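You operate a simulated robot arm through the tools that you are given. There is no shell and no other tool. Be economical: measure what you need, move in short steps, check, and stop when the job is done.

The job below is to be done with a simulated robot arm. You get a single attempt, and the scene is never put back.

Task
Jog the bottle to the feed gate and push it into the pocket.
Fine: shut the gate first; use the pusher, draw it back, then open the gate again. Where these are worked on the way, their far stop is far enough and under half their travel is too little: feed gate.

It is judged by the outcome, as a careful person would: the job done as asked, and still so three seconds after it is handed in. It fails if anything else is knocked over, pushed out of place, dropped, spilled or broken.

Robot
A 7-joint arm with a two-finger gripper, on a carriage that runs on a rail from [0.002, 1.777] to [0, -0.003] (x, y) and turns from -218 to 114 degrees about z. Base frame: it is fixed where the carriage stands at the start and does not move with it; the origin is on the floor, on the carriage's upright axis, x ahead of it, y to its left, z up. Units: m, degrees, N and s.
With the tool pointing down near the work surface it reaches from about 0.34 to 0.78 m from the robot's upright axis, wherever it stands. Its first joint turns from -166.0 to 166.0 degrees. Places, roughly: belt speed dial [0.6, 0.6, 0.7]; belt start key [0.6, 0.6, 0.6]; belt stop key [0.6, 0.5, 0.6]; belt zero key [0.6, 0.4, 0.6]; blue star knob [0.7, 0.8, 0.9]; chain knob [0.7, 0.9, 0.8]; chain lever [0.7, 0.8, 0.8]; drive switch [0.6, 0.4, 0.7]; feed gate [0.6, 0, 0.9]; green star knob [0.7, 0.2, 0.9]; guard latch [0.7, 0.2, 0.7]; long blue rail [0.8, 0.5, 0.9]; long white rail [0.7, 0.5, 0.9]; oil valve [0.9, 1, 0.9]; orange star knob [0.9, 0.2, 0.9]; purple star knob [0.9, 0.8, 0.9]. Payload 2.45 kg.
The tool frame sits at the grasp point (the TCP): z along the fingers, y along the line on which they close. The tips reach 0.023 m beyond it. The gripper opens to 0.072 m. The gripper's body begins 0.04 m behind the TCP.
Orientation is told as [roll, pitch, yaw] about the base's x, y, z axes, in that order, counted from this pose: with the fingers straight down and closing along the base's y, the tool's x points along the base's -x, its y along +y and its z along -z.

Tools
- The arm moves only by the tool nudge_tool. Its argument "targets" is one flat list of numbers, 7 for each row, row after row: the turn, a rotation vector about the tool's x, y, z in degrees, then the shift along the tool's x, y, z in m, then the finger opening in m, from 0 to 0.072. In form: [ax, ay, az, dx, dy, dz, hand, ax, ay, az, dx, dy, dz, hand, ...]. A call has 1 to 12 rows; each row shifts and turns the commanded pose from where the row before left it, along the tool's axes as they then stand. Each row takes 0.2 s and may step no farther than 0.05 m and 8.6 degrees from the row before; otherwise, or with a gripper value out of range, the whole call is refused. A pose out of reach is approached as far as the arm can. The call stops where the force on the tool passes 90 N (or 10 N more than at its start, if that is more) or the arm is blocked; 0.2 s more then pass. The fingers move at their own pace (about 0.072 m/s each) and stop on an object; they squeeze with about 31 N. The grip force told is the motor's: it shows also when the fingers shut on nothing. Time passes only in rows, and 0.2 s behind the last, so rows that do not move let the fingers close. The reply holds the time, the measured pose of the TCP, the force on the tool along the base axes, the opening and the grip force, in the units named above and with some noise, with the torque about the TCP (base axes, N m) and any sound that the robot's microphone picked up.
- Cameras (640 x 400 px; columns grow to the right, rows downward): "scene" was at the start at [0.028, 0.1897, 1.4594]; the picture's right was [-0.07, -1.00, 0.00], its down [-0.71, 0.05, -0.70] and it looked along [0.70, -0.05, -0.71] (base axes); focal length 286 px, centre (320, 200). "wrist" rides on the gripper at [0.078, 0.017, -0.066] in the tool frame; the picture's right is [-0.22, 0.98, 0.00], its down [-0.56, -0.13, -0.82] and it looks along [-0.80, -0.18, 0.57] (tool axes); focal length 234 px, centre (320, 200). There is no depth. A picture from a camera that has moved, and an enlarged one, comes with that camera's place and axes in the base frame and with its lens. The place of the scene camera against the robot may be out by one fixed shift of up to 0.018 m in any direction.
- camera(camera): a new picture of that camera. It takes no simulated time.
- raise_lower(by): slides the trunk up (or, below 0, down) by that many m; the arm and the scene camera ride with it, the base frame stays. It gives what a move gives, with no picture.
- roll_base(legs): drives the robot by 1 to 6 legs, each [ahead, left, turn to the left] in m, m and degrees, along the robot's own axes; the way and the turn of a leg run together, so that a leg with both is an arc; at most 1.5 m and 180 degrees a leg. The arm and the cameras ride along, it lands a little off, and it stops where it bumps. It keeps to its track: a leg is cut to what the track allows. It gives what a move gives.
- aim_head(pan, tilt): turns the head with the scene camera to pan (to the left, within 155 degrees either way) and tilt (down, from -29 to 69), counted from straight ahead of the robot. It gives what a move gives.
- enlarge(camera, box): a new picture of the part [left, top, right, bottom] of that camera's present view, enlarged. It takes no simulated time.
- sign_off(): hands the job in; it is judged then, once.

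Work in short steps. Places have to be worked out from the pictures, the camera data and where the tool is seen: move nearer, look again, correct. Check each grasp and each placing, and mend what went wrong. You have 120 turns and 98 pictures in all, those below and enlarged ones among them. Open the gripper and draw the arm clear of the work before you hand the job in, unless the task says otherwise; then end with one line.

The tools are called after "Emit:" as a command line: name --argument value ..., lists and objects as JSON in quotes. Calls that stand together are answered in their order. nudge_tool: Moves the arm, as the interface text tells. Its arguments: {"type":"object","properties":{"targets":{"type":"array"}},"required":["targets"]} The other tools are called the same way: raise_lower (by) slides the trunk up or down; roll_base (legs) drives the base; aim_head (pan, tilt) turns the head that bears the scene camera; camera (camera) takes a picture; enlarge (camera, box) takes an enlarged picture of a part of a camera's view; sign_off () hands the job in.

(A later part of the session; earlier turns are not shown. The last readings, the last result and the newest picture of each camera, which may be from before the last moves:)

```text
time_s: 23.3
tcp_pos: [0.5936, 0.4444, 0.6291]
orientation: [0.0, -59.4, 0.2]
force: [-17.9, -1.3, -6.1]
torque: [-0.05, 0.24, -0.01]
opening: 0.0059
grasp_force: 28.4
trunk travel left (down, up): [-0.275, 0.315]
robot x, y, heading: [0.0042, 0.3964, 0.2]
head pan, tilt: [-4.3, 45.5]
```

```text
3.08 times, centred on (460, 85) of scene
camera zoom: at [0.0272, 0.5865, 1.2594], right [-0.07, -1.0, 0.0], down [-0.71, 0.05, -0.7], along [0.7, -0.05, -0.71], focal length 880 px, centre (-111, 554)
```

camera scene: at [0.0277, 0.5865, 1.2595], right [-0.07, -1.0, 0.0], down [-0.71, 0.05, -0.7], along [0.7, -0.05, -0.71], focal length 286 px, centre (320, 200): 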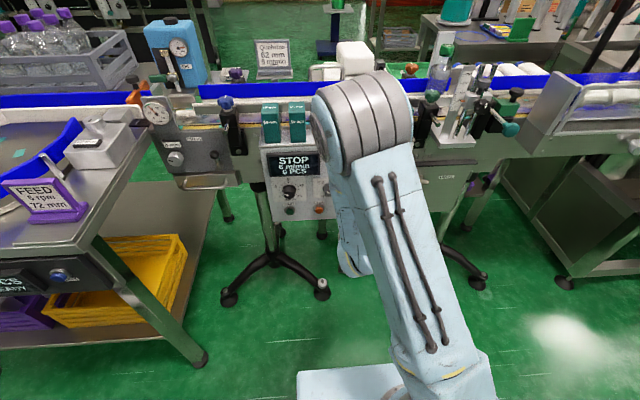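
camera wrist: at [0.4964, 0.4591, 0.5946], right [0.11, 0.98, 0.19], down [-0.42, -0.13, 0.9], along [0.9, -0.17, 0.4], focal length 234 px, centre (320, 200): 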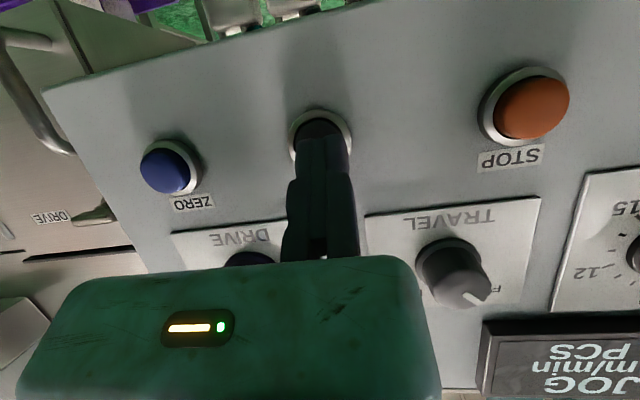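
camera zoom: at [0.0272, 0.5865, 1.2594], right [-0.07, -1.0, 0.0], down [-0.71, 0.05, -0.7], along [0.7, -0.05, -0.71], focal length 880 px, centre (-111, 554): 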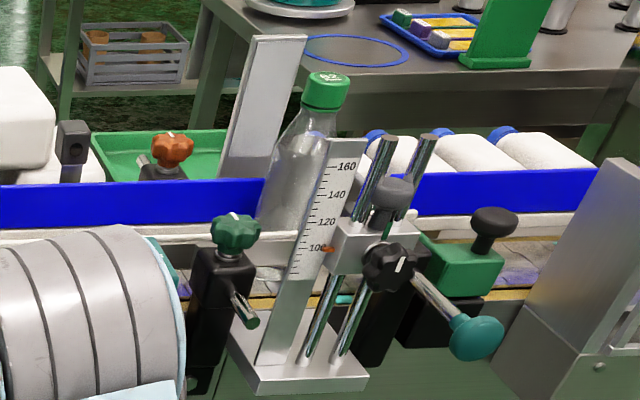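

The bottle did not move further. I check the display and lamps.

Emit:
camera --camera "wrist"

Emit:
camera --camera "scene"

```text
55 pictures are left
camera wrist: at [0.497, 0.4591, 0.5946], right [0.11, 0.98, 0.19], down [-0.42, -0.13, 0.9], along [0.9, -0.17, 0.4], focal length 234 px, centre (320, 200)
```

wrist: 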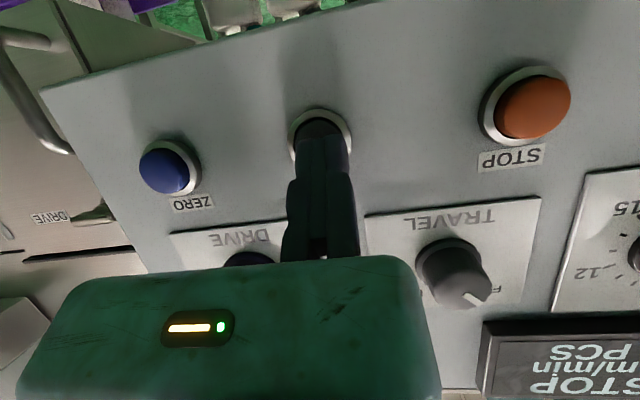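

```text
54 pictures are left
camera scene: at [0.0272, 0.5865, 1.2594], right [-0.07, -1.0, 0.0], down [-0.71, 0.05, -0.7], along [0.7, -0.05, -0.71], focal length 286 px, centre (320, 200)
```

scene: 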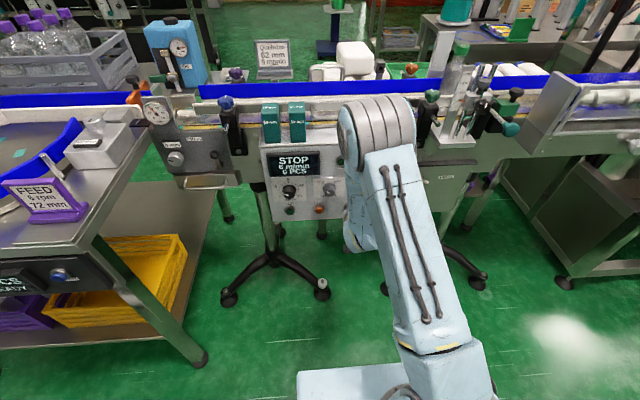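

The display went JOG → STOP: each press gives a fixed step (~5 cm). I release and press again.

Emit:
nudge_tool --targets '[0, 0, 0, 0.006, 0, -0.0103, 0.0, 0, 0, 0, 0, 0, 0, 0.0, 0, 0, 0, -0.003, 0, 0.0052, 0.0, 0, 0, 0, -0.003, 0, 0.0052, 0.0, 0, 0, 0, 0, 0, 0, 0.0, 0, 0, 0, 0, 0, 0, 0.0, 0, 0, 0, 0, 0, 0, 0.0, 0, 0, 0, 0, 0, 0, 0.0, 0, 0, 0, 0, 0, 0, 0.0, 0, 0, 0, 0, 0, 0, 0.0]'

Emit:
enlarge --camera "scene" --box '[380, 20, 540, 150]'

```text
time_s: 25.5
tcp_pos: [0.5936, 0.4438, 0.6274]
orientation: [0.0, -59.5, 0.3]
force: [-16.9, 2.2, 1.5]
torque: [0.04, 0.04, 0.09]
opening: 0.0058
grasp_force: 28.4
trunk travel left (down, up): [-0.275, 0.315]
robot x, y, heading: [-0.0005, 0.4006, 0.0]
head pan, tilt: [-4.3, 45.5]
heard: click
```

```text
3.08 times, centred on (460, 85) of scene
camera zoom: at [0.0268, 0.5866, 1.2594], right [-0.07, -1.0, 0.0], down [-0.71, 0.05, -0.7], along [0.7, -0.05, -0.71], focal length 880 px, centre (-111, 554)
```

zoom: 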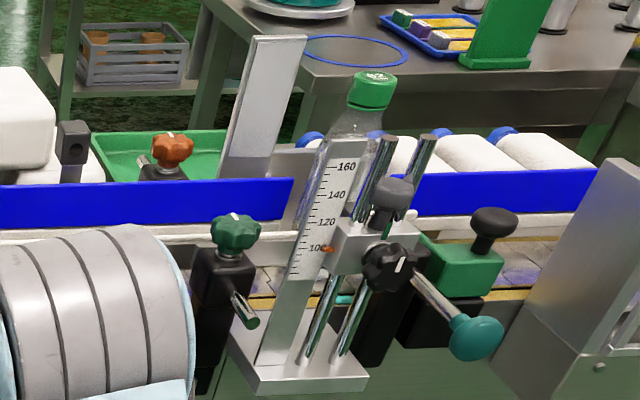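

Bottle advanced another step; still some cm short of the gate plate. One more press.

Emit:
nudge_tool --targets '[0, 0, 0, 0.006, 0, -0.0103, 0.0, 0, 0, 0, 0, 0, 0, 0.0, 0, 0, 0, -0.003, 0, 0.0052, 0.0, 0, 0, 0, -0.003, 0, 0.0052, 0.0, 0, 0, 0, 0, 0, 0, 0.0, 0, 0, 0, 0, 0, 0, 0.0, 0, 0, 0, 0, 0, 0, 0.0, 0, 0, 0, 0, 0, 0, 0.0, 0, 0, 0, 0, 0, 0, 0.0, 0, 0, 0, 0, 0, 0, 0.0]'

Emit:
enlarge --camera "scene" --box '[380, 20, 540, 150]'

```text
time_s: 27.7
tcp_pos: [0.5946, 0.4432, 0.6277]
orientation: [-0.1, -59.3, 0.2]
force: [-18.7, -1.8, 0.8]
torque: [0.01, 0.07, -0.06]
opening: 0.006
grasp_force: 28.3
trunk travel left (down, up): [-0.275, 0.315]
robot x, y, heading: [-0.0002, 0.397, 0.4]
head pan, tilt: [-4.3, 45.5]
heard: click
```

```text
3.08 times, centred on (460, 85) of scene
camera zoom: at [0.0268, 0.5864, 1.2594], right [-0.07, -1.0, 0.0], down [-0.71, 0.05, -0.7], along [0.7, -0.05, -0.71], focal length 880 px, centre (-111, 554)
```

zoom: 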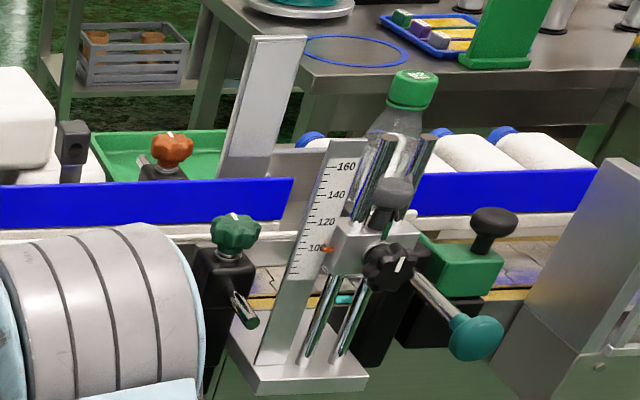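

It moved less this time (~4 cm), perhaps already meeting the gate. One more press confirms whether it rests against it.

Emit:
nudge_tool --targets '[0, 0, 0, 0.006, 0, -0.0103, 0.0, 0, 0, 0, 0, 0, 0, 0.0, 0, 0, 0, -0.003, 0, 0.0052, 0.0, 0, 0, 0, -0.003, 0, 0.0052, 0.0, 0, 0, 0, 0, 0, 0, 0.0, 0, 0, 0, 0, 0, 0, 0.0]'

Emit:
enlarge --camera "scene" --box '[380, 20, 540, 150]'

```text
time_s: 29.1
tcp_pos: [0.5927, 0.4409, 0.6273]
orientation: [0.0, -59.4, 0.1]
force: [-17.7, 0.9, 1.4]
torque: [0.07, 0.05, 0.05]
opening: 0.0061
grasp_force: 29.0
trunk travel left (down, up): [-0.275, 0.315]
robot x, y, heading: [0.0014, 0.398, 0.3]
head pan, tilt: [-4.3, 45.5]
heard: click
```

```text
3.08 times, centred on (460, 85) of scene
camera zoom: at [0.0267, 0.5865, 1.2594], right [-0.07, -1.0, 0.0], down [-0.71, 0.05, -0.7], along [0.7, -0.05, -0.71], focal length 880 px, centre (-111, 554)
```

zoom: 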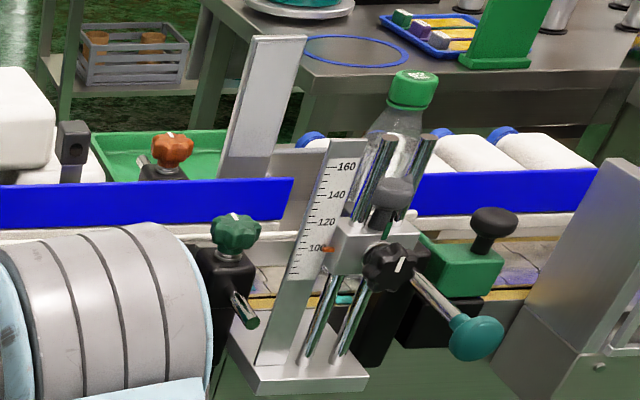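

The bottle stays put: it rests at the gate. I release the key, back away, and raise the trunk.

Emit:
nudge_tool --targets '[0, 0, 0, 0.005, 0, -0.02, 0.0, 0, 0, 0, 0, 0, -0.045, 0.0, 0, 0, 0, 0, 0, -0.045, 0.0]'

Emit:
raise_lower --by 0.2

Emit:
nudge_tool --targets '[0, 8.5, 0, 0, 0, 0, 0.0, 0, 8.5, 0, 0, 0, 0, 0.0, 0, 8.5, 0, 0, 0, 0, 0.0, 0, 8.5, 0, 0, 0, 0, 0.0, 0, 8.5, 0, 0, 0, 0, 0.0, 0, 8.5, 0, 0, 0, 0, 0.0, 0, 8.5, 0, 0, 0, 0, 0.0]'

```text
time_s: 29.9
tcp_pos: [0.5063, 0.4437, 0.6792]
orientation: [-0.1, -59.4, 0.2]
force: [-0.2, -0.8, -0.3]
torque: [0.01, -0.01, 0.01]
opening: 0.0
grasp_force: 28.5
out of reach, approached as far as the arm can: row 3
trunk travel left (down, up): [-0.275, 0.315]
robot x, y, heading: [-0.0008, 0.3946, 0.3]
head pan, tilt: [-4.3, 45.5]
```

```text
time_s: 32.1
tcp_pos: [0.5056, 0.4446, 0.8787]
orientation: [0.0, -59.3, 0.3]
force: [-0.2, -0.2, 0.4]
torque: [-0.01, 0.01, 0.01]
opening: 0.0001
grasp_force: 28.2
trunk travel left (down, up): [-0.475, 0.115]
robot x, y, heading: [-0.0023, 0.3936, 0.4]
head pan, tilt: [-4.3, 45.5]
```

```text
time_s: 33.7
tcp_pos: [0.505, 0.4438, 0.8807]
orientation: [0.0, 0.2, 0.2]
force: [0.2, 0.1, -0.8]
torque: [-0.02, -0.01, 0.03]
opening: 0.0
grasp_force: 28.8
trunk travel left (down, up): [-0.475, 0.115]
robot x, y, heading: [0.0004, 0.3978, 0.1]
head pan, tilt: [-4.3, 45.5]
```

Upright again. I rise and pull back, then drive back to y=0 and look at the gate area.

Emit:
nudge_tool --targets '[0, 0, 0, 0.01, 0, -0.045, 0.0, 0, 0, 0, 0.01, 0, -0.045, 0.0, 0, 0, 0, 0.01, 0, -0.045, 0.0, 0, 0, 0, 0.01, 0, -0.045, 0.0]'

Emit:
roll_base --legs '[[0, -0.398, 0]]'

Emit:
camera --camera "wrist"

Emit:
enlarge --camera "scene" --box '[285, 90, 405, 210]'

```text
time_s: 34.7
tcp_pos: [0.4671, 0.4451, 1.0606]
orientation: [0.0, 0.1, 0.2]
force: [-0.1, -0.3, -0.3]
torque: [0.0, 0.01, -0.01]
opening: 0.0001
grasp_force: 28.6
trunk travel left (down, up): [-0.475, 0.115]
robot x, y, heading: [0.0, 0.3954, 0.1]
head pan, tilt: [-4.3, 45.5]
```

```text
time_s: 37.2
tcp_pos: [0.4659, 0.0507, 1.0593]
orientation: [0.1, 0.2, 0.3]
force: [0.1, -0.9, -0.1]
torque: [0.01, 0.04, 0.0]
opening: 0.0
grasp_force: 28.8
trunk travel left (down, up): [-0.475, 0.115]
robot x, y, heading: [-0.0015, 0.0069, 0.3]
head pan, tilt: [-4.3, 45.5]
```

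```text
50 pictures are left
camera wrist: at [0.3878, 0.0664, 1.1252], right [0.21, 0.98, 0.0], down [0.56, -0.12, 0.82], along [0.8, -0.17, -0.57], focal length 234 px, centre (320, 200)
```

wrist: 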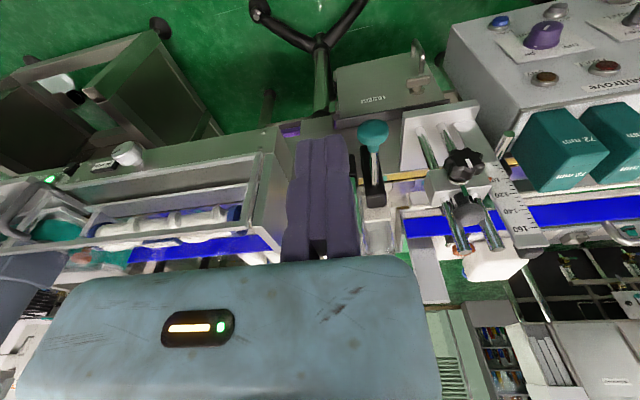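

```text
3.33 times, centred on (345, 150) of scene
camera zoom: at [0.027, 0.1916, 1.4594], right [-0.07, -1.0, 0.0], down [-0.71, 0.05, -0.7], along [0.7, -0.05, -0.71], focal length 953 px, centre (237, 367)
```

zoom: 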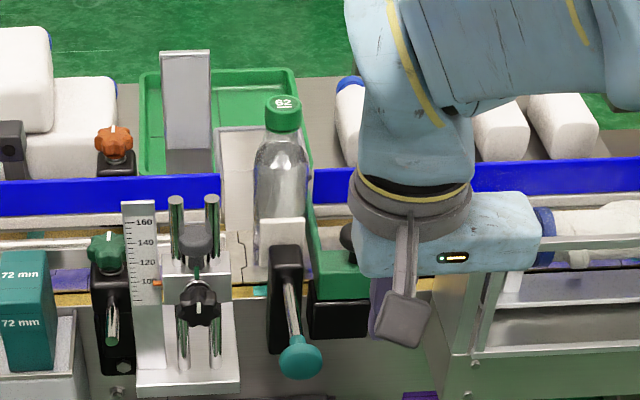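

The bottle stands at the gate right ahead of the pusher pad. The gripper body overhangs to −y, so to clear the gate knob I'll hold the pusher ball (≈(0.58, 0.09, 0.90)) with the tool tilted ~50° forward. First to a pre-pose.

Emit:
nudge_tool --targets '[0, 0, 0, -0.017, 0.022, 0.02, 0.066, 0, 0, 0, -0.017, 0.022, 0.02, 0.066, 0, 0, 0, -0.017, 0.021, 0.02, 0.066, 0, -8.5, 0, 0, 0, 0, 0.066, 0, -8.5, 0, 0, 0, 0, 0.066, 0, -8.5, 0, 0, 0, 0, 0.066, 0, -8.5, 0, 0, 0, 0, 0.066, 0, -8.5, 0, 0, 0, 0, 0.066, 0, -8.5, 0, 0, 0, 0, 0.066]'

Emit:
camera --camera "wrist"

Emit:
enlarge --camera "scene" --box '[285, 90, 405, 210]'

```text
time_s: 39.2
tcp_pos: [0.5169, 0.117, 1.0003]
orientation: [0.0, -51.1, 0.3]
force: [-0.3, 0.1, 0.1]
torque: [-0.01, 0.01, -0.06]
opening: 0.0662
grasp_force: 0.2
trunk travel left (down, up): [-0.475, 0.115]
robot x, y, heading: [-0.0021, 0.0029, 0.1]
head pan, tilt: [-4.3, 45.5]
```

```text
48 pictures are left
camera wrist: at [0.4155, 0.1327, 0.9807], right [0.13, 0.98, 0.17], down [-0.28, -0.13, 0.95], along [0.95, -0.17, 0.26], focal length 234 px, centre (320, 200)
```

wrist: 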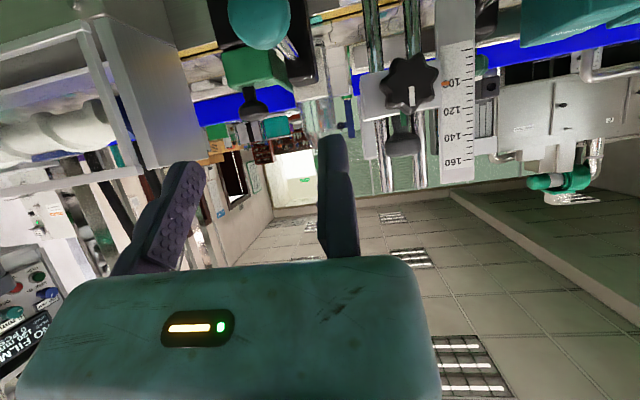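

```text
3.33 times, centred on (345, 150) of scene
camera zoom: at [0.0261, 0.1934, 1.4593], right [-0.07, -1.0, 0.0], down [-0.71, 0.05, -0.7], along [0.7, -0.05, -0.71], focal length 953 px, centre (237, 367)
```

zoom: 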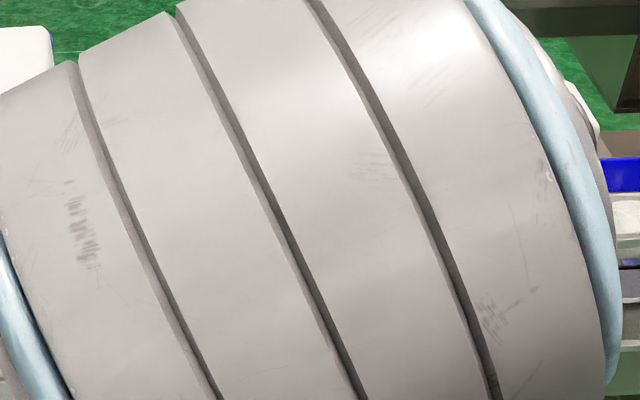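

Ball refined at about (0.58, 0.088, 0.903). I line up on the tool axis and stop 3 cm short.

Emit:
nudge_tool --targets '[0, 0, 0, 0.018, -0.003, 0.01, 0.066, 0, 0, 0, 0.018, 0, 0.01, 0.066, 0, 0, 0, 0, 0, 0.03, 0.066, 0, 0, 0, 0, 0, 0.03, 0.066]'

Emit:
camera --camera "wrist"

```text
time_s: 40.2
tcp_pos: [0.5564, 0.1124, 0.9219]
orientation: [0.0, -50.9, 0.1]
force: [0.1, 0.2, 0.2]
torque: [0.01, 0.01, 0.0]
opening: 0.0661
grasp_force: 0.0
trunk travel left (down, up): [-0.475, 0.115]
robot x, y, heading: [-0.0022, 0.0005, 0.6]
head pan, tilt: [-4.3, 45.5]
```

```text
46 pictures are left
camera wrist: at [0.4549, 0.1289, 0.9024], right [0.13, 0.98, 0.17], down [-0.28, -0.13, 0.95], along [0.95, -0.17, 0.26], focal length 234 px, centre (320, 200)
```

wrist: 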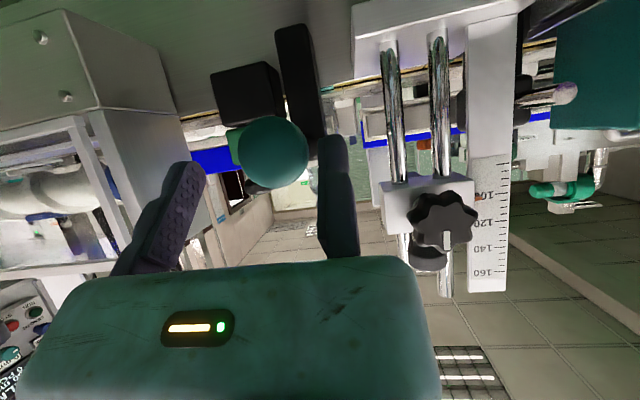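

Ball is nicely between the jaws at (0.58, 0.086, 0.906). I advance 3 cm and close.

Emit:
nudge_tool --targets '[0, 0, 0, 0, -0.003, 0.015, 0.066, 0, 0, 0, 0, -0.002, 0.015, 0.066, 0, 0, 0, 0, 0, 0, 0.0, 0, 0, 0, 0, 0, 0, 0.0, 0, 0, 0, 0, 0, 0, 0.0]'

Emit:
camera --camera "wrist"

```text
time_s: 41.4
tcp_pos: [0.5797, 0.107, 0.9028]
orientation: [0.0, -50.9, 0.2]
force: [1.2, -6.5, 1.7]
torque: [-0.08, -0.24, -0.25]
opening: 0.0356
grasp_force: 44.8
trunk travel left (down, up): [-0.475, 0.115]
robot x, y, heading: [-0.0004, 0.0037, 0.1]
head pan, tilt: [-4.3, 45.5]
```

```text
45 pictures are left
camera wrist: at [0.4791, 0.1229, 0.8833], right [0.13, 0.98, 0.17], down [-0.28, -0.13, 0.95], along [0.95, -0.18, 0.26], focal length 234 px, centre (320, 200)
```

wrist: 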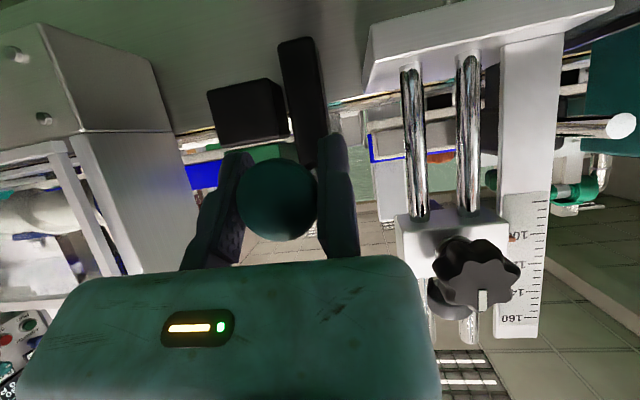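

Ball gripped (45 N, balanced). I push +x in 1 cm steps, slowly.

Emit:
nudge_tool --targets '[0, 0, 0, -0.0063, 0, 0.0078, 0.0, 0, 0, 0, -0.0063, 0, 0.0078, 0.0, 0, 0, 0, -0.0063, 0, 0.0078, 0.0]'

Emit:
camera --camera "wrist"

```text
time_s: 42.2
tcp_pos: [0.61, 0.1059, 0.9024]
orientation: [0.0, -51.0, 0.2]
force: [-1.5, -7.6, 5.5]
torque: [0.04, 0.92, -0.41]
opening: 0.0356
grasp_force: 44.9
trunk travel left (down, up): [-0.475, 0.115]
robot x, y, heading: [0.0005, 0.0017, 0.4]
head pan, tilt: [-4.3, 45.5]
```

```text
44 pictures are left
camera wrist: at [0.5089, 0.1228, 0.8832], right [0.13, 0.98, 0.17], down [-0.28, -0.13, 0.95], along [0.95, -0.18, 0.26], focal length 234 px, centre (320, 200)
```

wrist: 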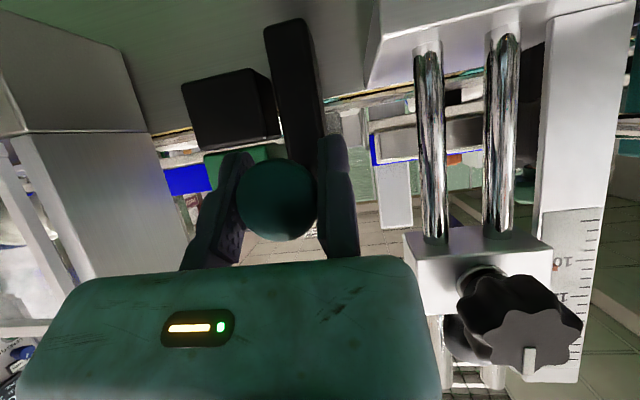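

Pusher slides freely. The gripper body will pass close to the clamp bracket on the +y side, so I continue in small steps and watch.

Emit:
nudge_tool --targets '[0, 0, 0, -0.0063, 0, 0.0078, 0.0, 0, 0, 0, -0.0063, 0, 0.0078, 0.0]'

Emit:
camera --camera "wrist"

Emit:
camera --camera "scene"

```text
time_s: 42.8
tcp_pos: [0.6298, 0.1053, 0.9016]
orientation: [0.0, -51.0, 0.2]
force: [0.0, -10.9, 4.8]
torque: [0.07, 0.17, -0.24]
opening: 0.0355
grasp_force: 44.8
trunk travel left (down, up): [-0.475, 0.115]
robot x, y, heading: [-0.0001, -0.0025, 0.2]
head pan, tilt: [-4.3, 45.5]
```

```text
43 pictures are left
camera wrist: at [0.529, 0.1228, 0.8832], right [0.13, 0.98, 0.17], down [-0.28, -0.13, 0.95], along [0.95, -0.17, 0.26], focal length 234 px, centre (320, 200)
```

wrist: 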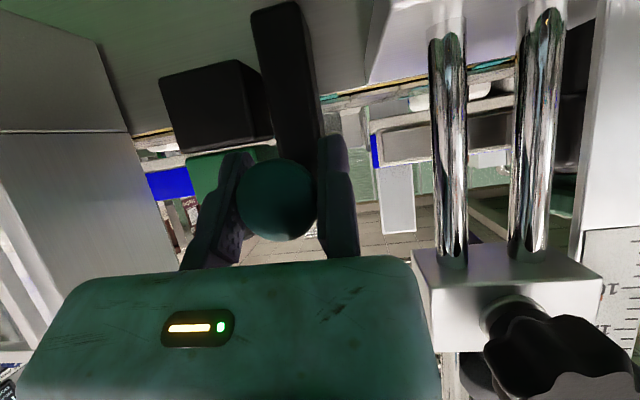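

```text
42 pictures are left
camera scene: at [0.0267, 0.1906, 1.4596], right [-0.07, -1.0, 0.0], down [-0.71, 0.05, -0.7], along [0.7, -0.05, -0.71], focal length 286 px, centre (320, 200)
```

scene: 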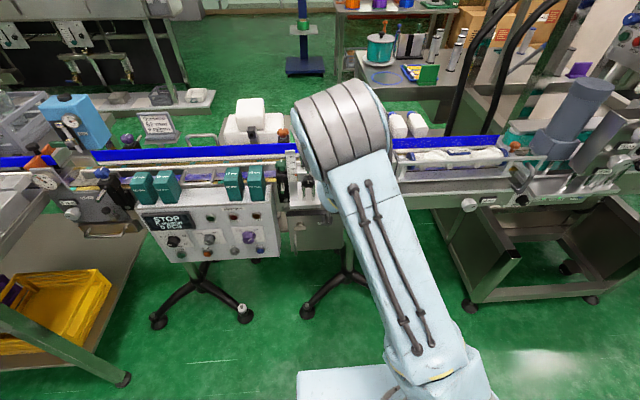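

Still free with only a few newtons. Continuing in smaller steps; the neck of the ball should soon meet its housing (front at x≈0.677).

Emit:
nudge_tool --targets '[0, 0, 0, -0.0038, 0, 0.0047, 0.0, 0, 0, 0, -0.0038, 0, 0.0047, 0.0]'

Emit:
camera --camera "wrist"

```text
time_s: 43.4
tcp_pos: [0.6417, 0.1058, 0.9028]
orientation: [0.1, -50.9, 0.3]
force: [-0.5, -11.3, 1.3]
torque: [-0.03, -0.85, -0.3]
opening: 0.0355
grasp_force: 45.4
trunk travel left (down, up): [-0.475, 0.115]
robot x, y, heading: [-0.0013, 0.0016, 0.3]
head pan, tilt: [-4.3, 45.5]
```

```text
41 pictures are left
camera wrist: at [0.5408, 0.1228, 0.8833], right [0.13, 0.98, 0.17], down [-0.28, -0.13, 0.95], along [0.95, -0.17, 0.26], focal length 234 px, centre (320, 200)
```

wrist: 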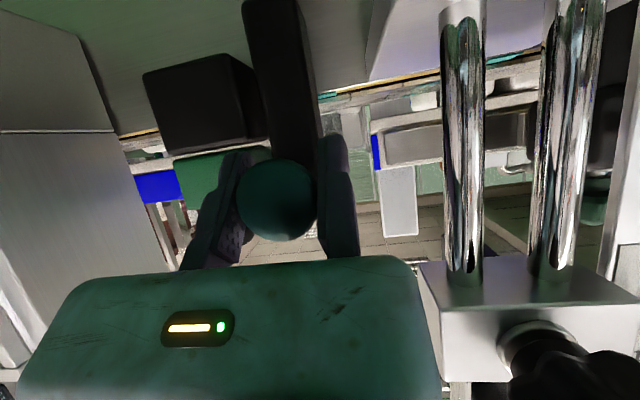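

Emit:
nudge_tool --targets '[0, 0, 0, -0.0038, -0.0005, 0.0047, 0.0, 0, 0, 0, -0.0038, -0.0005, 0.0047, 0.0]'

Emit:
camera --camera "wrist"

```text
time_s: 44.0
tcp_pos: [0.6528, 0.106, 0.9035]
orientation: [0.1, -50.9, 0.1]
force: [-9.7, -8.0, 0.8]
torque: [0.1, -0.44, -0.71]
opening: 0.0358
grasp_force: 44.9
trunk travel left (down, up): [-0.475, 0.115]
robot x, y, heading: [-0.0016, 0.0023, 0.3]
head pan, tilt: [-4.3, 45.5]
```

```text
40 pictures are left
camera wrist: at [0.5518, 0.1227, 0.8834], right [0.13, 0.98, 0.17], down [-0.28, -0.13, 0.95], along [0.95, -0.17, 0.26], focal length 234 px, centre (320, 200)
```

wrist: 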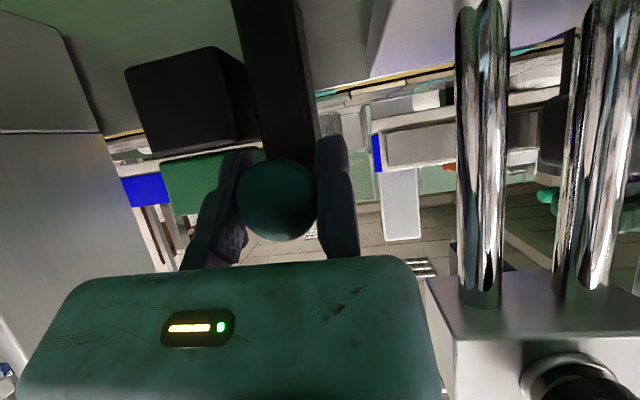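

Bracket is passing clear; −10 N in x suggests the pad has met the bottle. Continue.

Emit:
nudge_tool --targets '[0, 0, 0, -0.0038, 0, 0.0047, 0.0, 0, 0, 0, -0.0038, 0, 0.0047, 0.0]'

Emit:
camera --camera "wrist"

```text
time_s: 44.6
tcp_pos: [0.6626, 0.1054, 0.9019]
orientation: [0.0, -50.8, 0.1]
force: [-29.4, -9.2, 2.9]
torque: [0.83, 2.09, -0.62]
opening: 0.0354
grasp_force: 44.7
trunk travel left (down, up): [-0.475, 0.115]
robot x, y, heading: [-0.0034, 0.0015, 0.2]
head pan, tilt: [-4.3, 45.5]
```

```text
39 pictures are left
camera wrist: at [0.5626, 0.1227, 0.8836], right [0.13, 0.98, 0.17], down [-0.28, -0.13, 0.95], along [0.95, -0.18, 0.26], focal length 234 px, centre (320, 200)
```

wrist: 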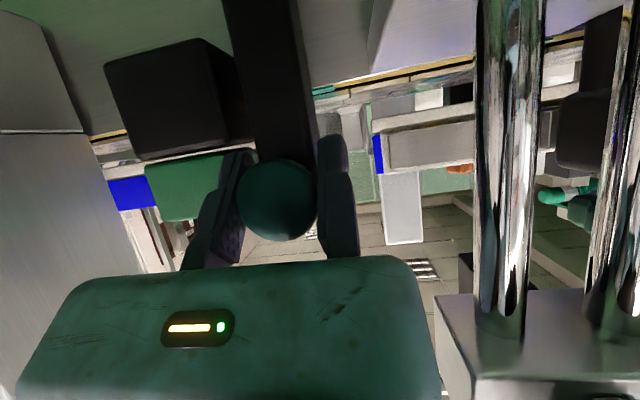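

Resistance rose to 29 N. I look closely to see what is touching.

Emit:
enlarge --camera "wrist" --box '[90, 20, 390, 260]'

Emit:
enlarge --camera "scene" --box '[260, 90, 420, 220]'

```text
1.67 times, centred on (240, 140) of wrist
camera zoom: at [0.5626, 0.1227, 0.8836], right [0.13, 0.98, 0.17], down [-0.28, -0.13, 0.95], along [0.95, -0.18, 0.26], focal length 390 px, centre (453, 300)
```

zoom: 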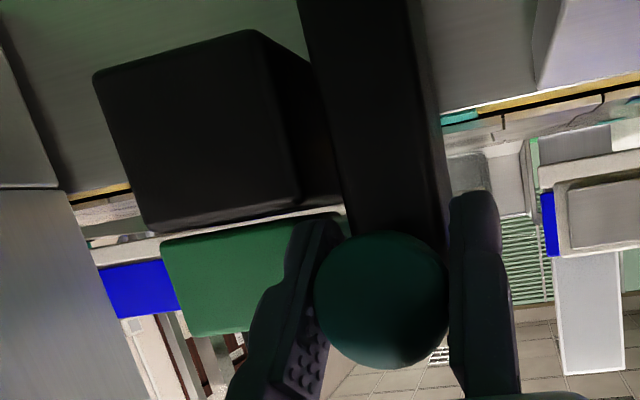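

```text
3.08 times, centred on (340, 155) of scene
camera zoom: at [0.0243, 0.1907, 1.4596], right [-0.07, -1.0, 0.0], down [-0.71, 0.05, -0.7], along [0.7, -0.05, -0.71], focal length 880 px, centre (258, 338)
```

zoom: 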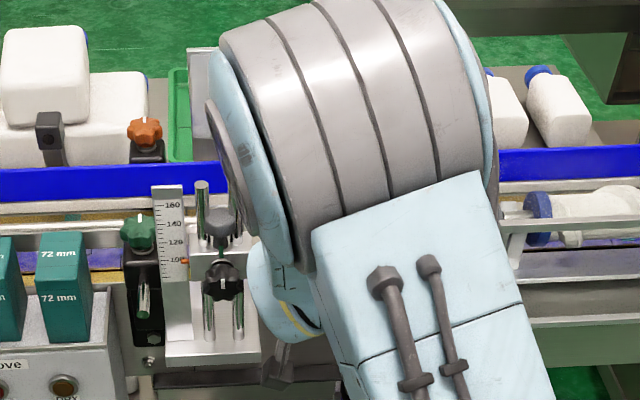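

The fingers look clear of the gate block and housing; the hand still follows 1:1. I push on in 4 mm steps watching force.

Emit:
nudge_tool --targets '[0, 0, 0, -0.0025, 0, 0.0031, 0.0, 0, 0, 0, 0, 0, 0, 0.0]'

```text
time_s: 45.2
tcp_pos: [0.6675, 0.107, 0.903]
orientation: [0.1, -50.8, 0.2]
force: [-31.9, -5.4, -0.1]
torque: [1.11, 1.31, -0.83]
opening: 0.0356
grasp_force: 45.3
trunk travel left (down, up): [-0.475, 0.115]
robot x, y, heading: [0.0004, 0.0015, 0.3]
head pan, tilt: [-4.3, 45.5]
```

Emit:
nudge_tool --targets '[0, 0, 0, -0.0025, 0, 0.0031, 0.0, 0, 0, 0, -0.0025, 0, 0.0031, 0.0]'

Emit:
enlarge --camera "wrist" --box '[90, 20, 390, 260]'

```text
time_s: 45.8
tcp_pos: [0.6677, 0.1055, 0.9033]
orientation: [0.1, -50.4, 0.0]
force: [-85.0, -3.7, 9.0]
torque: [0.64, -0.17, -1.93]
opening: 0.0355
grasp_force: 45.1
trunk travel left (down, up): [-0.475, 0.115]
robot x, y, heading: [-0.0014, 0.0002, 0.5]
head pan, tilt: [-4.3, 45.5]
```

```text
1.67 times, centred on (240, 140) of wrist
camera zoom: at [0.5674, 0.123, 0.8843], right [0.14, 0.98, 0.17], down [-0.27, -0.13, 0.95], along [0.95, -0.18, 0.25], focal length 390 px, centre (453, 300)
```

zoom: 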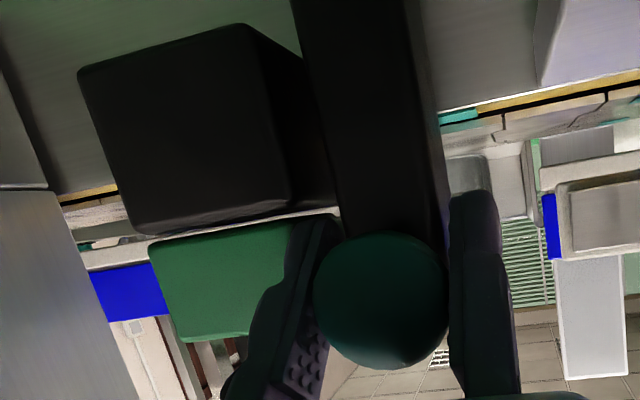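

Hard stop at x≈0.667 with the load at the ball's centre line: the pusher is at its end (88 mm). I draw it back the same way.

Emit:
nudge_tool --targets '[0, 0, 0, 0.0063, 0, -0.0078, 0.0, 0, 0, 0, 0.0063, 0, -0.0078, 0.0, 0, 0, 0, 0.0063, 0, -0.0078, 0.0, 0, 0, 0, 0.0063, 0, -0.0078, 0.0, 0, 0, 0, 0.0063, 0, -0.0078, 0.0, 0, 0, 0, 0.0063, 0, -0.0078, 0.0, 0, 0, 0, 0.0063, 0, -0.0078, 0.0]'

Emit:
camera --camera "wrist"

```text
time_s: 47.4
tcp_pos: [0.6072, 0.1077, 0.9026]
orientation: [-0.1, -50.9, 0.3]
force: [2.4, -1.9, -5.1]
torque: [0.6, -1.25, 0.67]
opening: 0.0355
grasp_force: 45.4
trunk travel left (down, up): [-0.475, 0.115]
robot x, y, heading: [-0.0003, 0.0031, 0.2]
head pan, tilt: [-4.3, 45.5]
```

```text
35 pictures are left
camera wrist: at [0.5069, 0.1227, 0.8833], right [0.13, 0.98, 0.17], down [-0.28, -0.13, 0.95], along [0.95, -0.17, 0.26], focal length 234 px, centre (320, 200)
```

wrist: 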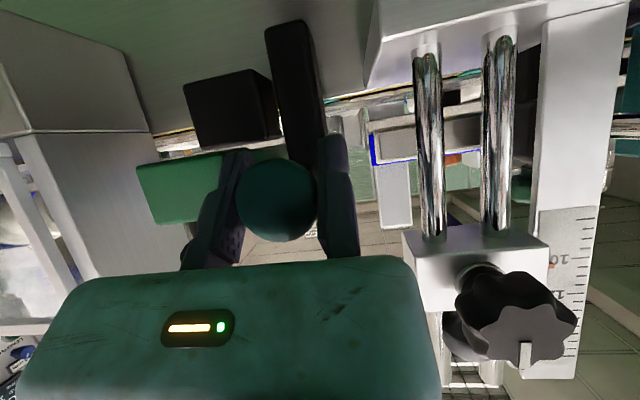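

The green gate block has come back with the hand: the −y finger wedged against it and dragged it. I stop pulling, loosen the jaws slightly and inspect.

Emit:
nudge_tool --targets '[0, 0, 0, 0, 0.002, 0, 0.042, 0, 0, 0, 0, 0.001, 0, 0.042, 0, 0, 0, 0, 0, -0.03, 0.042, 0, 0, 0, -0.01, 0, -0.045, 0.042]'

Emit:
camera --camera "wrist"

```text
time_s: 48.2
tcp_pos: [0.5793, 0.1115, 0.9032]
orientation: [0.0, -48.2, 0.0]
force: [29.5, 0.8, -42.2]
torque: [3.32, -0.18, 2.65]
opening: 0.0404
grasp_force: 0.2
trunk travel left (down, up): [-0.475, 0.115]
robot x, y, heading: [-0.0001, 0.0008, 0.2]
head pan, tilt: [-4.3, 45.5]
stopped in row 4: the force on the tool passed its limit at 118 N (the readings are from after the stop); the commanded pose is now the measured one
```

```text
34 pictures are left
camera wrist: at [0.478, 0.1281, 0.889], right [0.14, 0.98, 0.16], down [-0.24, -0.13, 0.96], along [0.96, -0.18, 0.21], focal length 234 px, centre (320, 200)
```

wrist: 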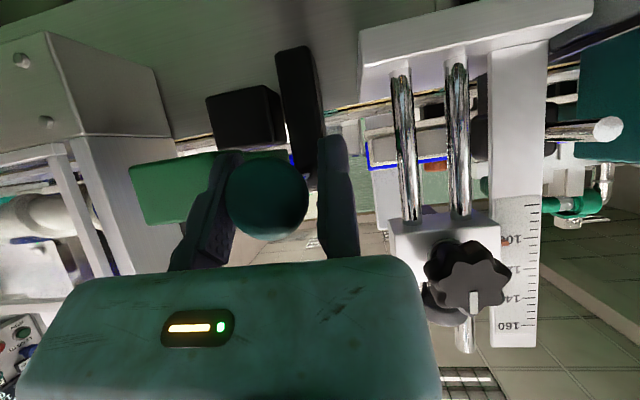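

Something still holds the hand (mostly vertical). I look closely before moving again.

Emit:
enlarge --camera "wrist" --box '[120, 60, 380, 270]'

Emit:
enlarge --camera "scene" --box '[260, 90, 420, 220]'

```text
1.90 times, centred on (250, 165) of wrist
camera zoom: at [0.478, 0.1281, 0.889], right [0.14, 0.98, 0.16], down [-0.24, -0.13, 0.96], along [0.96, -0.18, 0.21], focal length 446 px, centre (453, 267)
```

zoom: 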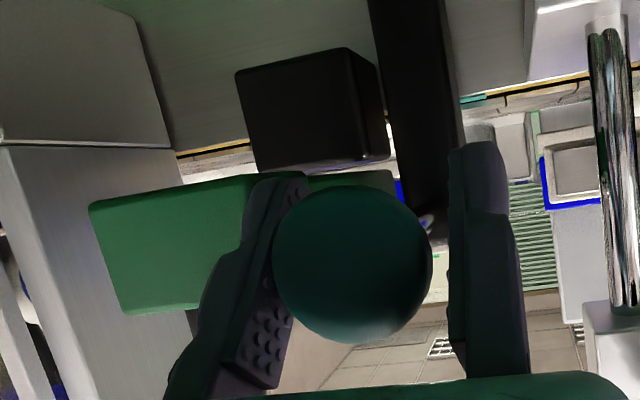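

```text
3.08 times, centred on (340, 155) of scene
camera zoom: at [0.0325, 0.192, 1.459], right [-0.07, -1.0, 0.0], down [-0.71, 0.05, -0.7], along [0.7, -0.05, -0.72], focal length 880 px, centre (258, 338)
```

zoom: 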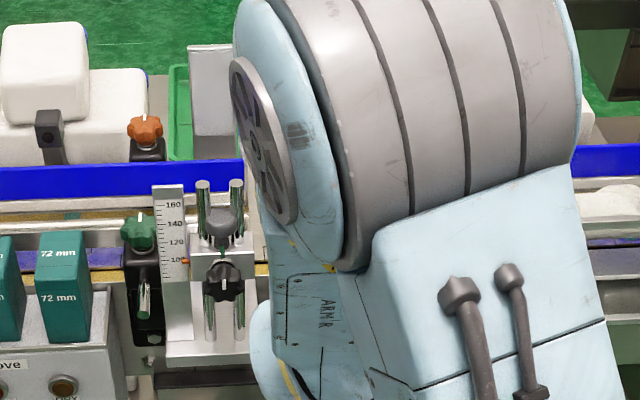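

The jaws (40 mm) are still narrower than the ball's equator (~41 mm), so the ball hooked them. I open to 50 mm with a slight +y shift before retreating.

Emit:
nudge_tool --targets '[0, 0, 0, 0, 0.001, 0, 0.05, 0, 0, 0, 0, 0.001, 0, 0.052, 0, 0, 0, 0, 0, 0, 0.052]'

Emit:
nudge_tool --targets '[0, 0, 0, 0, 0, -0.01, 0.052, 0, 0, 0, 0, 0, -0.01, 0.052]'

Emit:
camera --camera "wrist"

```text
time_s: 49.0
tcp_pos: [0.5787, 0.1132, 0.9038]
orientation: [0.0, -48.1, -0.1]
force: [22.5, 7.3, -55.9]
torque: [4.01, 0.4, 2.49]
opening: 0.0426
grasp_force: 0.1
trunk travel left (down, up): [-0.475, 0.115]
robot x, y, heading: [0.0025, 0.0056, 0.3]
head pan, tilt: [-4.3, 45.5]
```

```text
time_s: 49.4
tcp_pos: [0.5772, 0.1149, 0.9049]
orientation: [0.1, -48.0, 0.2]
force: [44.1, 6.4, -48.0]
torque: [3.94, 0.35, 3.34]
opening: 0.045
grasp_force: 0.0
trunk travel left (down, up): [-0.475, 0.115]
robot x, y, heading: [-0.0, 0.0026, 0.3]
head pan, tilt: [-4.3, 45.5]
stopped in row 1: the force on the tool passed its limit at 99 N (the readings are from after the stop); the commanded pose is now the measured one
```

```text
31 pictures are left
camera wrist: at [0.4746, 0.132, 0.8904], right [0.14, 0.98, 0.16], down [-0.23, -0.13, 0.96], along [0.96, -0.18, 0.21], focal length 234 px, centre (320, 200)
```

wrist: 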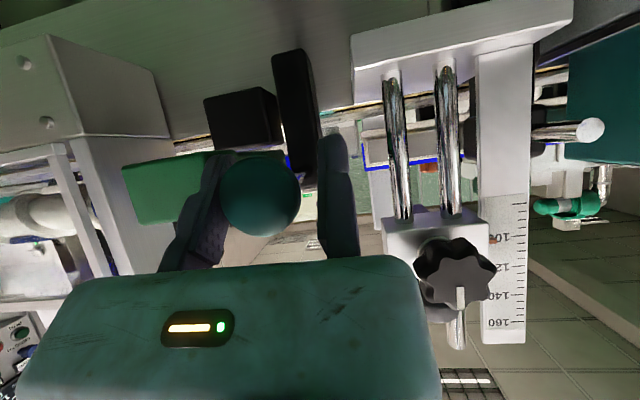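

The −y finger is being pressed outward by my opening command against the gate block, and that friction holds the hand. I command the opening equal to what it is now (no outward push) and let the forces relax.

Emit:
nudge_tool --targets '[0, 0, 0, 0, 0, 0, 0.0445, 0, 0, 0, 0, 0, 0.004, 0.0445, 0, 0, 0, 0, 0, 0, 0.0445]'

```text
time_s: 50.2
tcp_pos: [0.5759, 0.1138, 0.9047]
orientation: [0.0, -48.1, -0.1]
force: [14.1, 1.8, -32.1]
torque: [2.65, 0.88, 1.93]
opening: 0.0421
grasp_force: 0.0
trunk travel left (down, up): [-0.475, 0.115]
robot x, y, heading: [0.0027, 0.0049, 0.4]
head pan, tilt: [-4.3, 45.5]
```

Finger still presses outward. I re-close on the ball (pulling the finger off the gate block) and centre in y, to see the forces relax.

Emit:
nudge_tool --targets '[0, 0, 0, 0, -0.003, 0.002, 0.0, 0, 0, 0, 0, -0.003, 0, 0.0, 0, 0, 0, 0, 0, 0, 0.0]'

```text
time_s: 51.0
tcp_pos: [0.5759, 0.1063, 0.904]
orientation: [0.1, -48.3, -0.2]
force: [-4.0, -8.1, -14.9]
torque: [1.5, 1.94, 0.67]
opening: 0.0355
grasp_force: 45.2
trunk travel left (down, up): [-0.475, 0.115]
robot x, y, heading: [-0.003, -0.0002, 0.5]
head pan, tilt: [-4.3, 45.5]
```

Relaxed. Now a +7° yaw about the ball swings the fingertips away from the gate block.

Emit:
nudge_tool --targets '[-2.6, 0, -2.35, 0, 0, 0, 0.0, -2.6, 0, -2.35, 0, 0, 0, 0.0]'

Emit:
camera --camera "wrist"

```text
time_s: 51.6
tcp_pos: [0.5779, 0.107, 0.9041]
orientation: [-0.2, -48.4, 7.2]
force: [-2.1, -1.1, -14.8]
torque: [0.42, 0.35, -0.97]
opening: 0.0372
grasp_force: 45.3
trunk travel left (down, up): [-0.475, 0.115]
robot x, y, heading: [0.0005, 0.0011, 0.3]
head pan, tilt: [-4.3, 45.5]
```

```text
30 pictures are left
camera wrist: at [0.474, 0.1115, 0.89], right [0.02, 0.99, 0.16], down [-0.22, -0.15, 0.96], along [0.97, -0.06, 0.22], focal length 234 px, centre (320, 200)
```

wrist: 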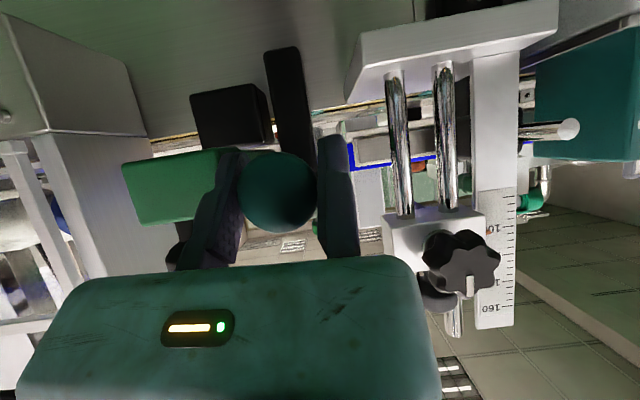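

Relaxed further. The gate knob (gate now fully back) shows just left of the −y finger. I loosen only slightly (39.5 mm) and retreat straight in −x by 1 cm, reading the force.

Emit:
nudge_tool --targets '[0, 0, 0, 0, 0.001, 0, 0.0395, 0, 0, 0, 0, 0, 0, 0.0395]'

Emit:
nudge_tool --targets '[0, 0, 0, 0.0033, 0, -0.0037, 0.0395, 0, 0, 0, 0.0033, 0, -0.0037, 0.0395]'

```text
time_s: 52.2
tcp_pos: [0.5773, 0.1088, 0.9056]
orientation: [0.0, -48.5, 7.1]
force: [0.4, 0.2, -8.8]
torque: [0.53, 0.11, 0.1]
opening: 0.0385
grasp_force: 0.0
trunk travel left (down, up): [-0.475, 0.115]
robot x, y, heading: [0.0017, 0.0024, 0.1]
head pan, tilt: [-4.3, 45.5]
```

```text
time_s: 52.8
tcp_pos: [0.5714, 0.1087, 0.9045]
orientation: [-0.2, -48.7, 7.2]
force: [29.4, 3.9, -7.0]
torque: [0.82, 0.04, 1.24]
opening: 0.0384
grasp_force: 0.2
trunk travel left (down, up): [-0.475, 0.115]
robot x, y, heading: [-0.0001, 0.0017, 0.1]
head pan, tilt: [-4.3, 45.5]
```

Only ~29 N of friction; I keep pulling gently in −x with jaws commanded a touch tighter to avoid pressing outward.

Emit:
nudge_tool --targets '[0, 0, 0, 0.0033, 0, -0.0037, 0.038, 0, 0, 0, 0.0033, 0, -0.0037, 0.038]'

Emit:
camera --camera "wrist"

```text
time_s: 53.4
tcp_pos: [0.5655, 0.1086, 0.9059]
orientation: [-0.1, -49.0, 7.3]
force: [68.1, 8.2, -9.2]
torque: [1.41, -0.27, 3.22]
opening: 0.0388
grasp_force: 1.1
trunk travel left (down, up): [-0.475, 0.115]
robot x, y, heading: [-0.0009, 0.0031, 0.2]
head pan, tilt: [-4.3, 45.5]
```

```text
29 pictures are left
camera wrist: at [0.4629, 0.1119, 0.8903], right [0.02, 0.99, 0.16], down [-0.23, -0.15, 0.96], along [0.97, -0.06, 0.23], focal length 234 px, centre (320, 200)
```

wrist: 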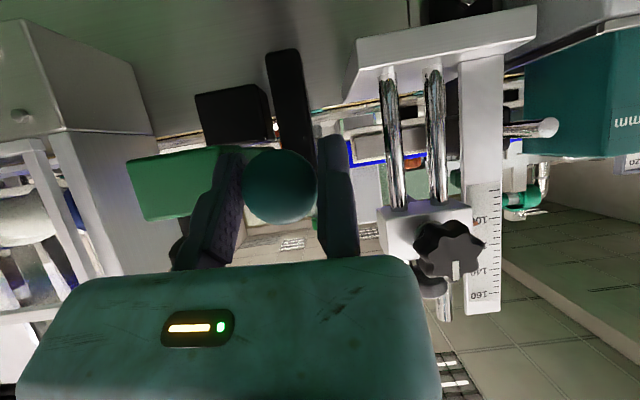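

The hand is slipping back relative to ball and gate (ball ~1 cm nearer the tips). Continuing; shortly the ball is out of the jaws.

Emit:
nudge_tool --targets '[0, 0, 0, 0.0033, 0, -0.0037, 0.039, 0, 0, 0, 0.0033, 0, -0.0037, 0.039]'

Emit:
camera --camera "wrist"

```text
time_s: 54.0
tcp_pos: [0.5468, 0.1033, 0.9045]
orientation: [0.0, -48.2, 6.8]
force: [-0.1, -0.2, 0.0]
torque: [0.03, 0.01, 0.0]
opening: 0.0391
grasp_force: 0.1
trunk travel left (down, up): [-0.475, 0.115]
robot x, y, heading: [-0.002, 0.0003, 0.5]
head pan, tilt: [-4.3, 45.5]
```

```text
28 pictures are left
camera wrist: at [0.4426, 0.1085, 0.8903], right [0.03, 0.99, 0.16], down [-0.22, -0.15, 0.96], along [0.97, -0.06, 0.21], focal length 234 px, centre (320, 200)
```

wrist: 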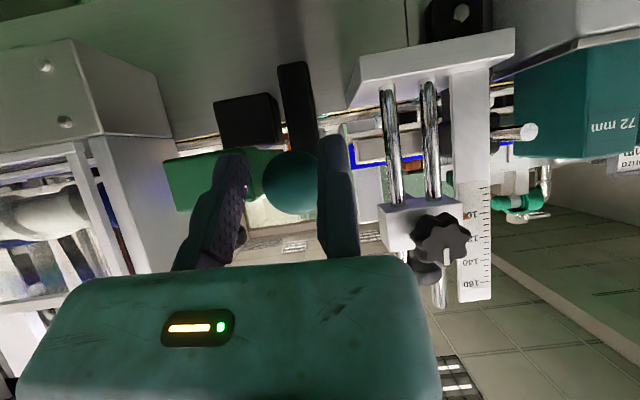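

Free with zero force. I rise, undo yaw and tilt, and look at the whole station.

Emit:
nudge_tool --targets '[0, 0, 0, -0.01, 0, -0.03, 0.045, 0, 0, 0, -0.03, 0, -0.025, 0.045, 0, 0, 0, -0.03, 0, -0.025, 0.0, 2.6, 0, 2.35, 0, 0, 0, 0.0, 2.6, 0, 2.35, 0, 0, 0, 0.0, 0, 8, 0, 0, 0, 0, 0.0, 0, 8, 0, 0, 0, 0, 0.0, 0, 8, 0, 0, 0, 0, 0.0, 0, 8, 0, 0, 0, 0, 0.0, 0, 8, 0, 0, 0, 0, 0.0, 0, 8, 0, 0, 0, 0, 0.0]'

Emit:
camera --camera "wrist"

Emit:
enlarge --camera "scene" --box '[265, 90, 405, 210]'

```text
time_s: 56.4
tcp_pos: [0.5329, 0.1037, 1.0101]
orientation: [-0.2, -0.3, 0.0]
force: [-0.5, -0.2, 0.9]
torque: [-0.03, 0.0, -0.01]
opening: 0.0001
grasp_force: 28.6
trunk travel left (down, up): [-0.475, 0.115]
robot x, y, heading: [0.0007, 0.0015, 0.2]
head pan, tilt: [-4.3, 45.5]
```

```text
27 pictures are left
camera wrist: at [0.4549, 0.1194, 1.0754], right [0.22, 0.98, 0.0], down [0.56, -0.12, 0.82], along [0.8, -0.18, -0.57], focal length 234 px, centre (320, 200)
```

wrist: 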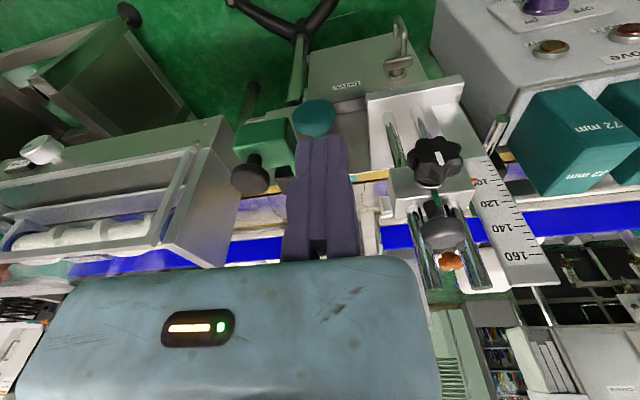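

```text
3.33 times, centred on (335, 150) of scene
camera zoom: at [0.0268, 0.1916, 1.4594], right [-0.07, -1.0, 0.0], down [-0.71, 0.05, -0.7], along [0.7, -0.05, -0.71], focal length 953 px, centre (270, 367)
```

zoom: 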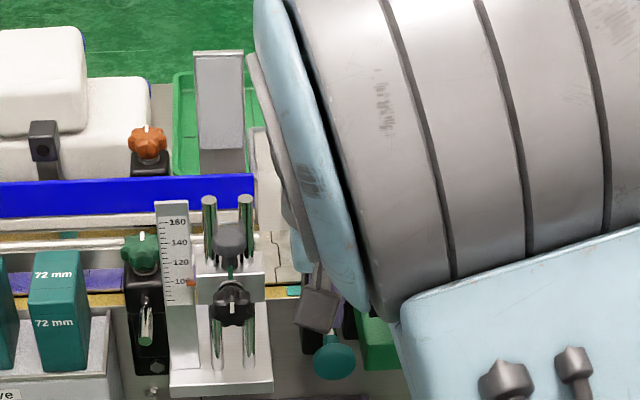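

The arm blocks the scene view; I move the hand up and to −y to see the pocket.

Emit:
nudge_tool --targets '[0, 0, 0, 0.02, -0.03, -0.03, 0.0, 0, 0, 0, 0.01, -0.04, -0.02, 0.0, 0, 0, 0, 0, -0.045, 0, 0.0, 0, 0, 0, 0, -0.045, 0, 0.0]'

Emit:
camera --camera "wrist"

Emit:
enlarge --camera "scene" --box '[265, 90, 405, 210]'

```text
time_s: 57.4
tcp_pos: [0.5034, -0.057, 1.0619]
orientation: [0.0, -0.4, 0.1]
force: [0.2, 0.9, -0.2]
torque: [0.0, 0.03, 0.01]
opening: 0.0001
grasp_force: 28.5
trunk travel left (down, up): [-0.475, 0.115]
robot x, y, heading: [0.0006, 0.0016, 0.4]
head pan, tilt: [-4.3, 45.5]
```

```text
25 pictures are left
camera wrist: at [0.4244, -0.0398, 1.126], right [0.22, 0.98, 0.0], down [0.55, -0.13, 0.82], along [0.8, -0.18, -0.57], focal length 234 px, centre (320, 200)
```

wrist: 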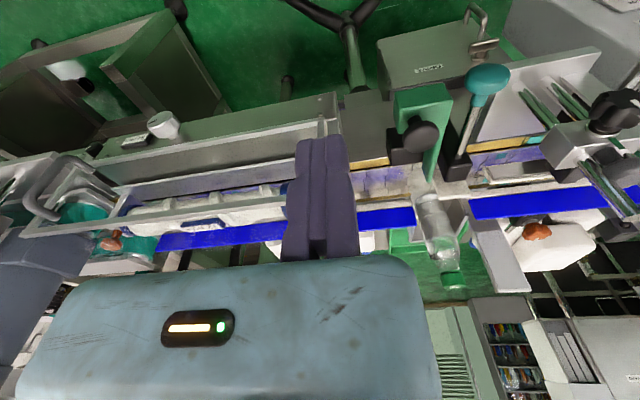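

```text
3.33 times, centred on (335, 150) of scene
camera zoom: at [0.0271, 0.1917, 1.4594], right [-0.07, -1.0, 0.0], down [-0.71, 0.05, -0.7], along [0.7, -0.05, -0.71], focal length 953 px, centre (270, 367)
```

zoom: 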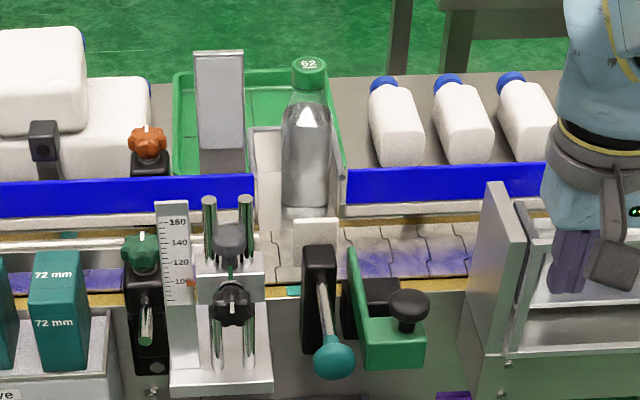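

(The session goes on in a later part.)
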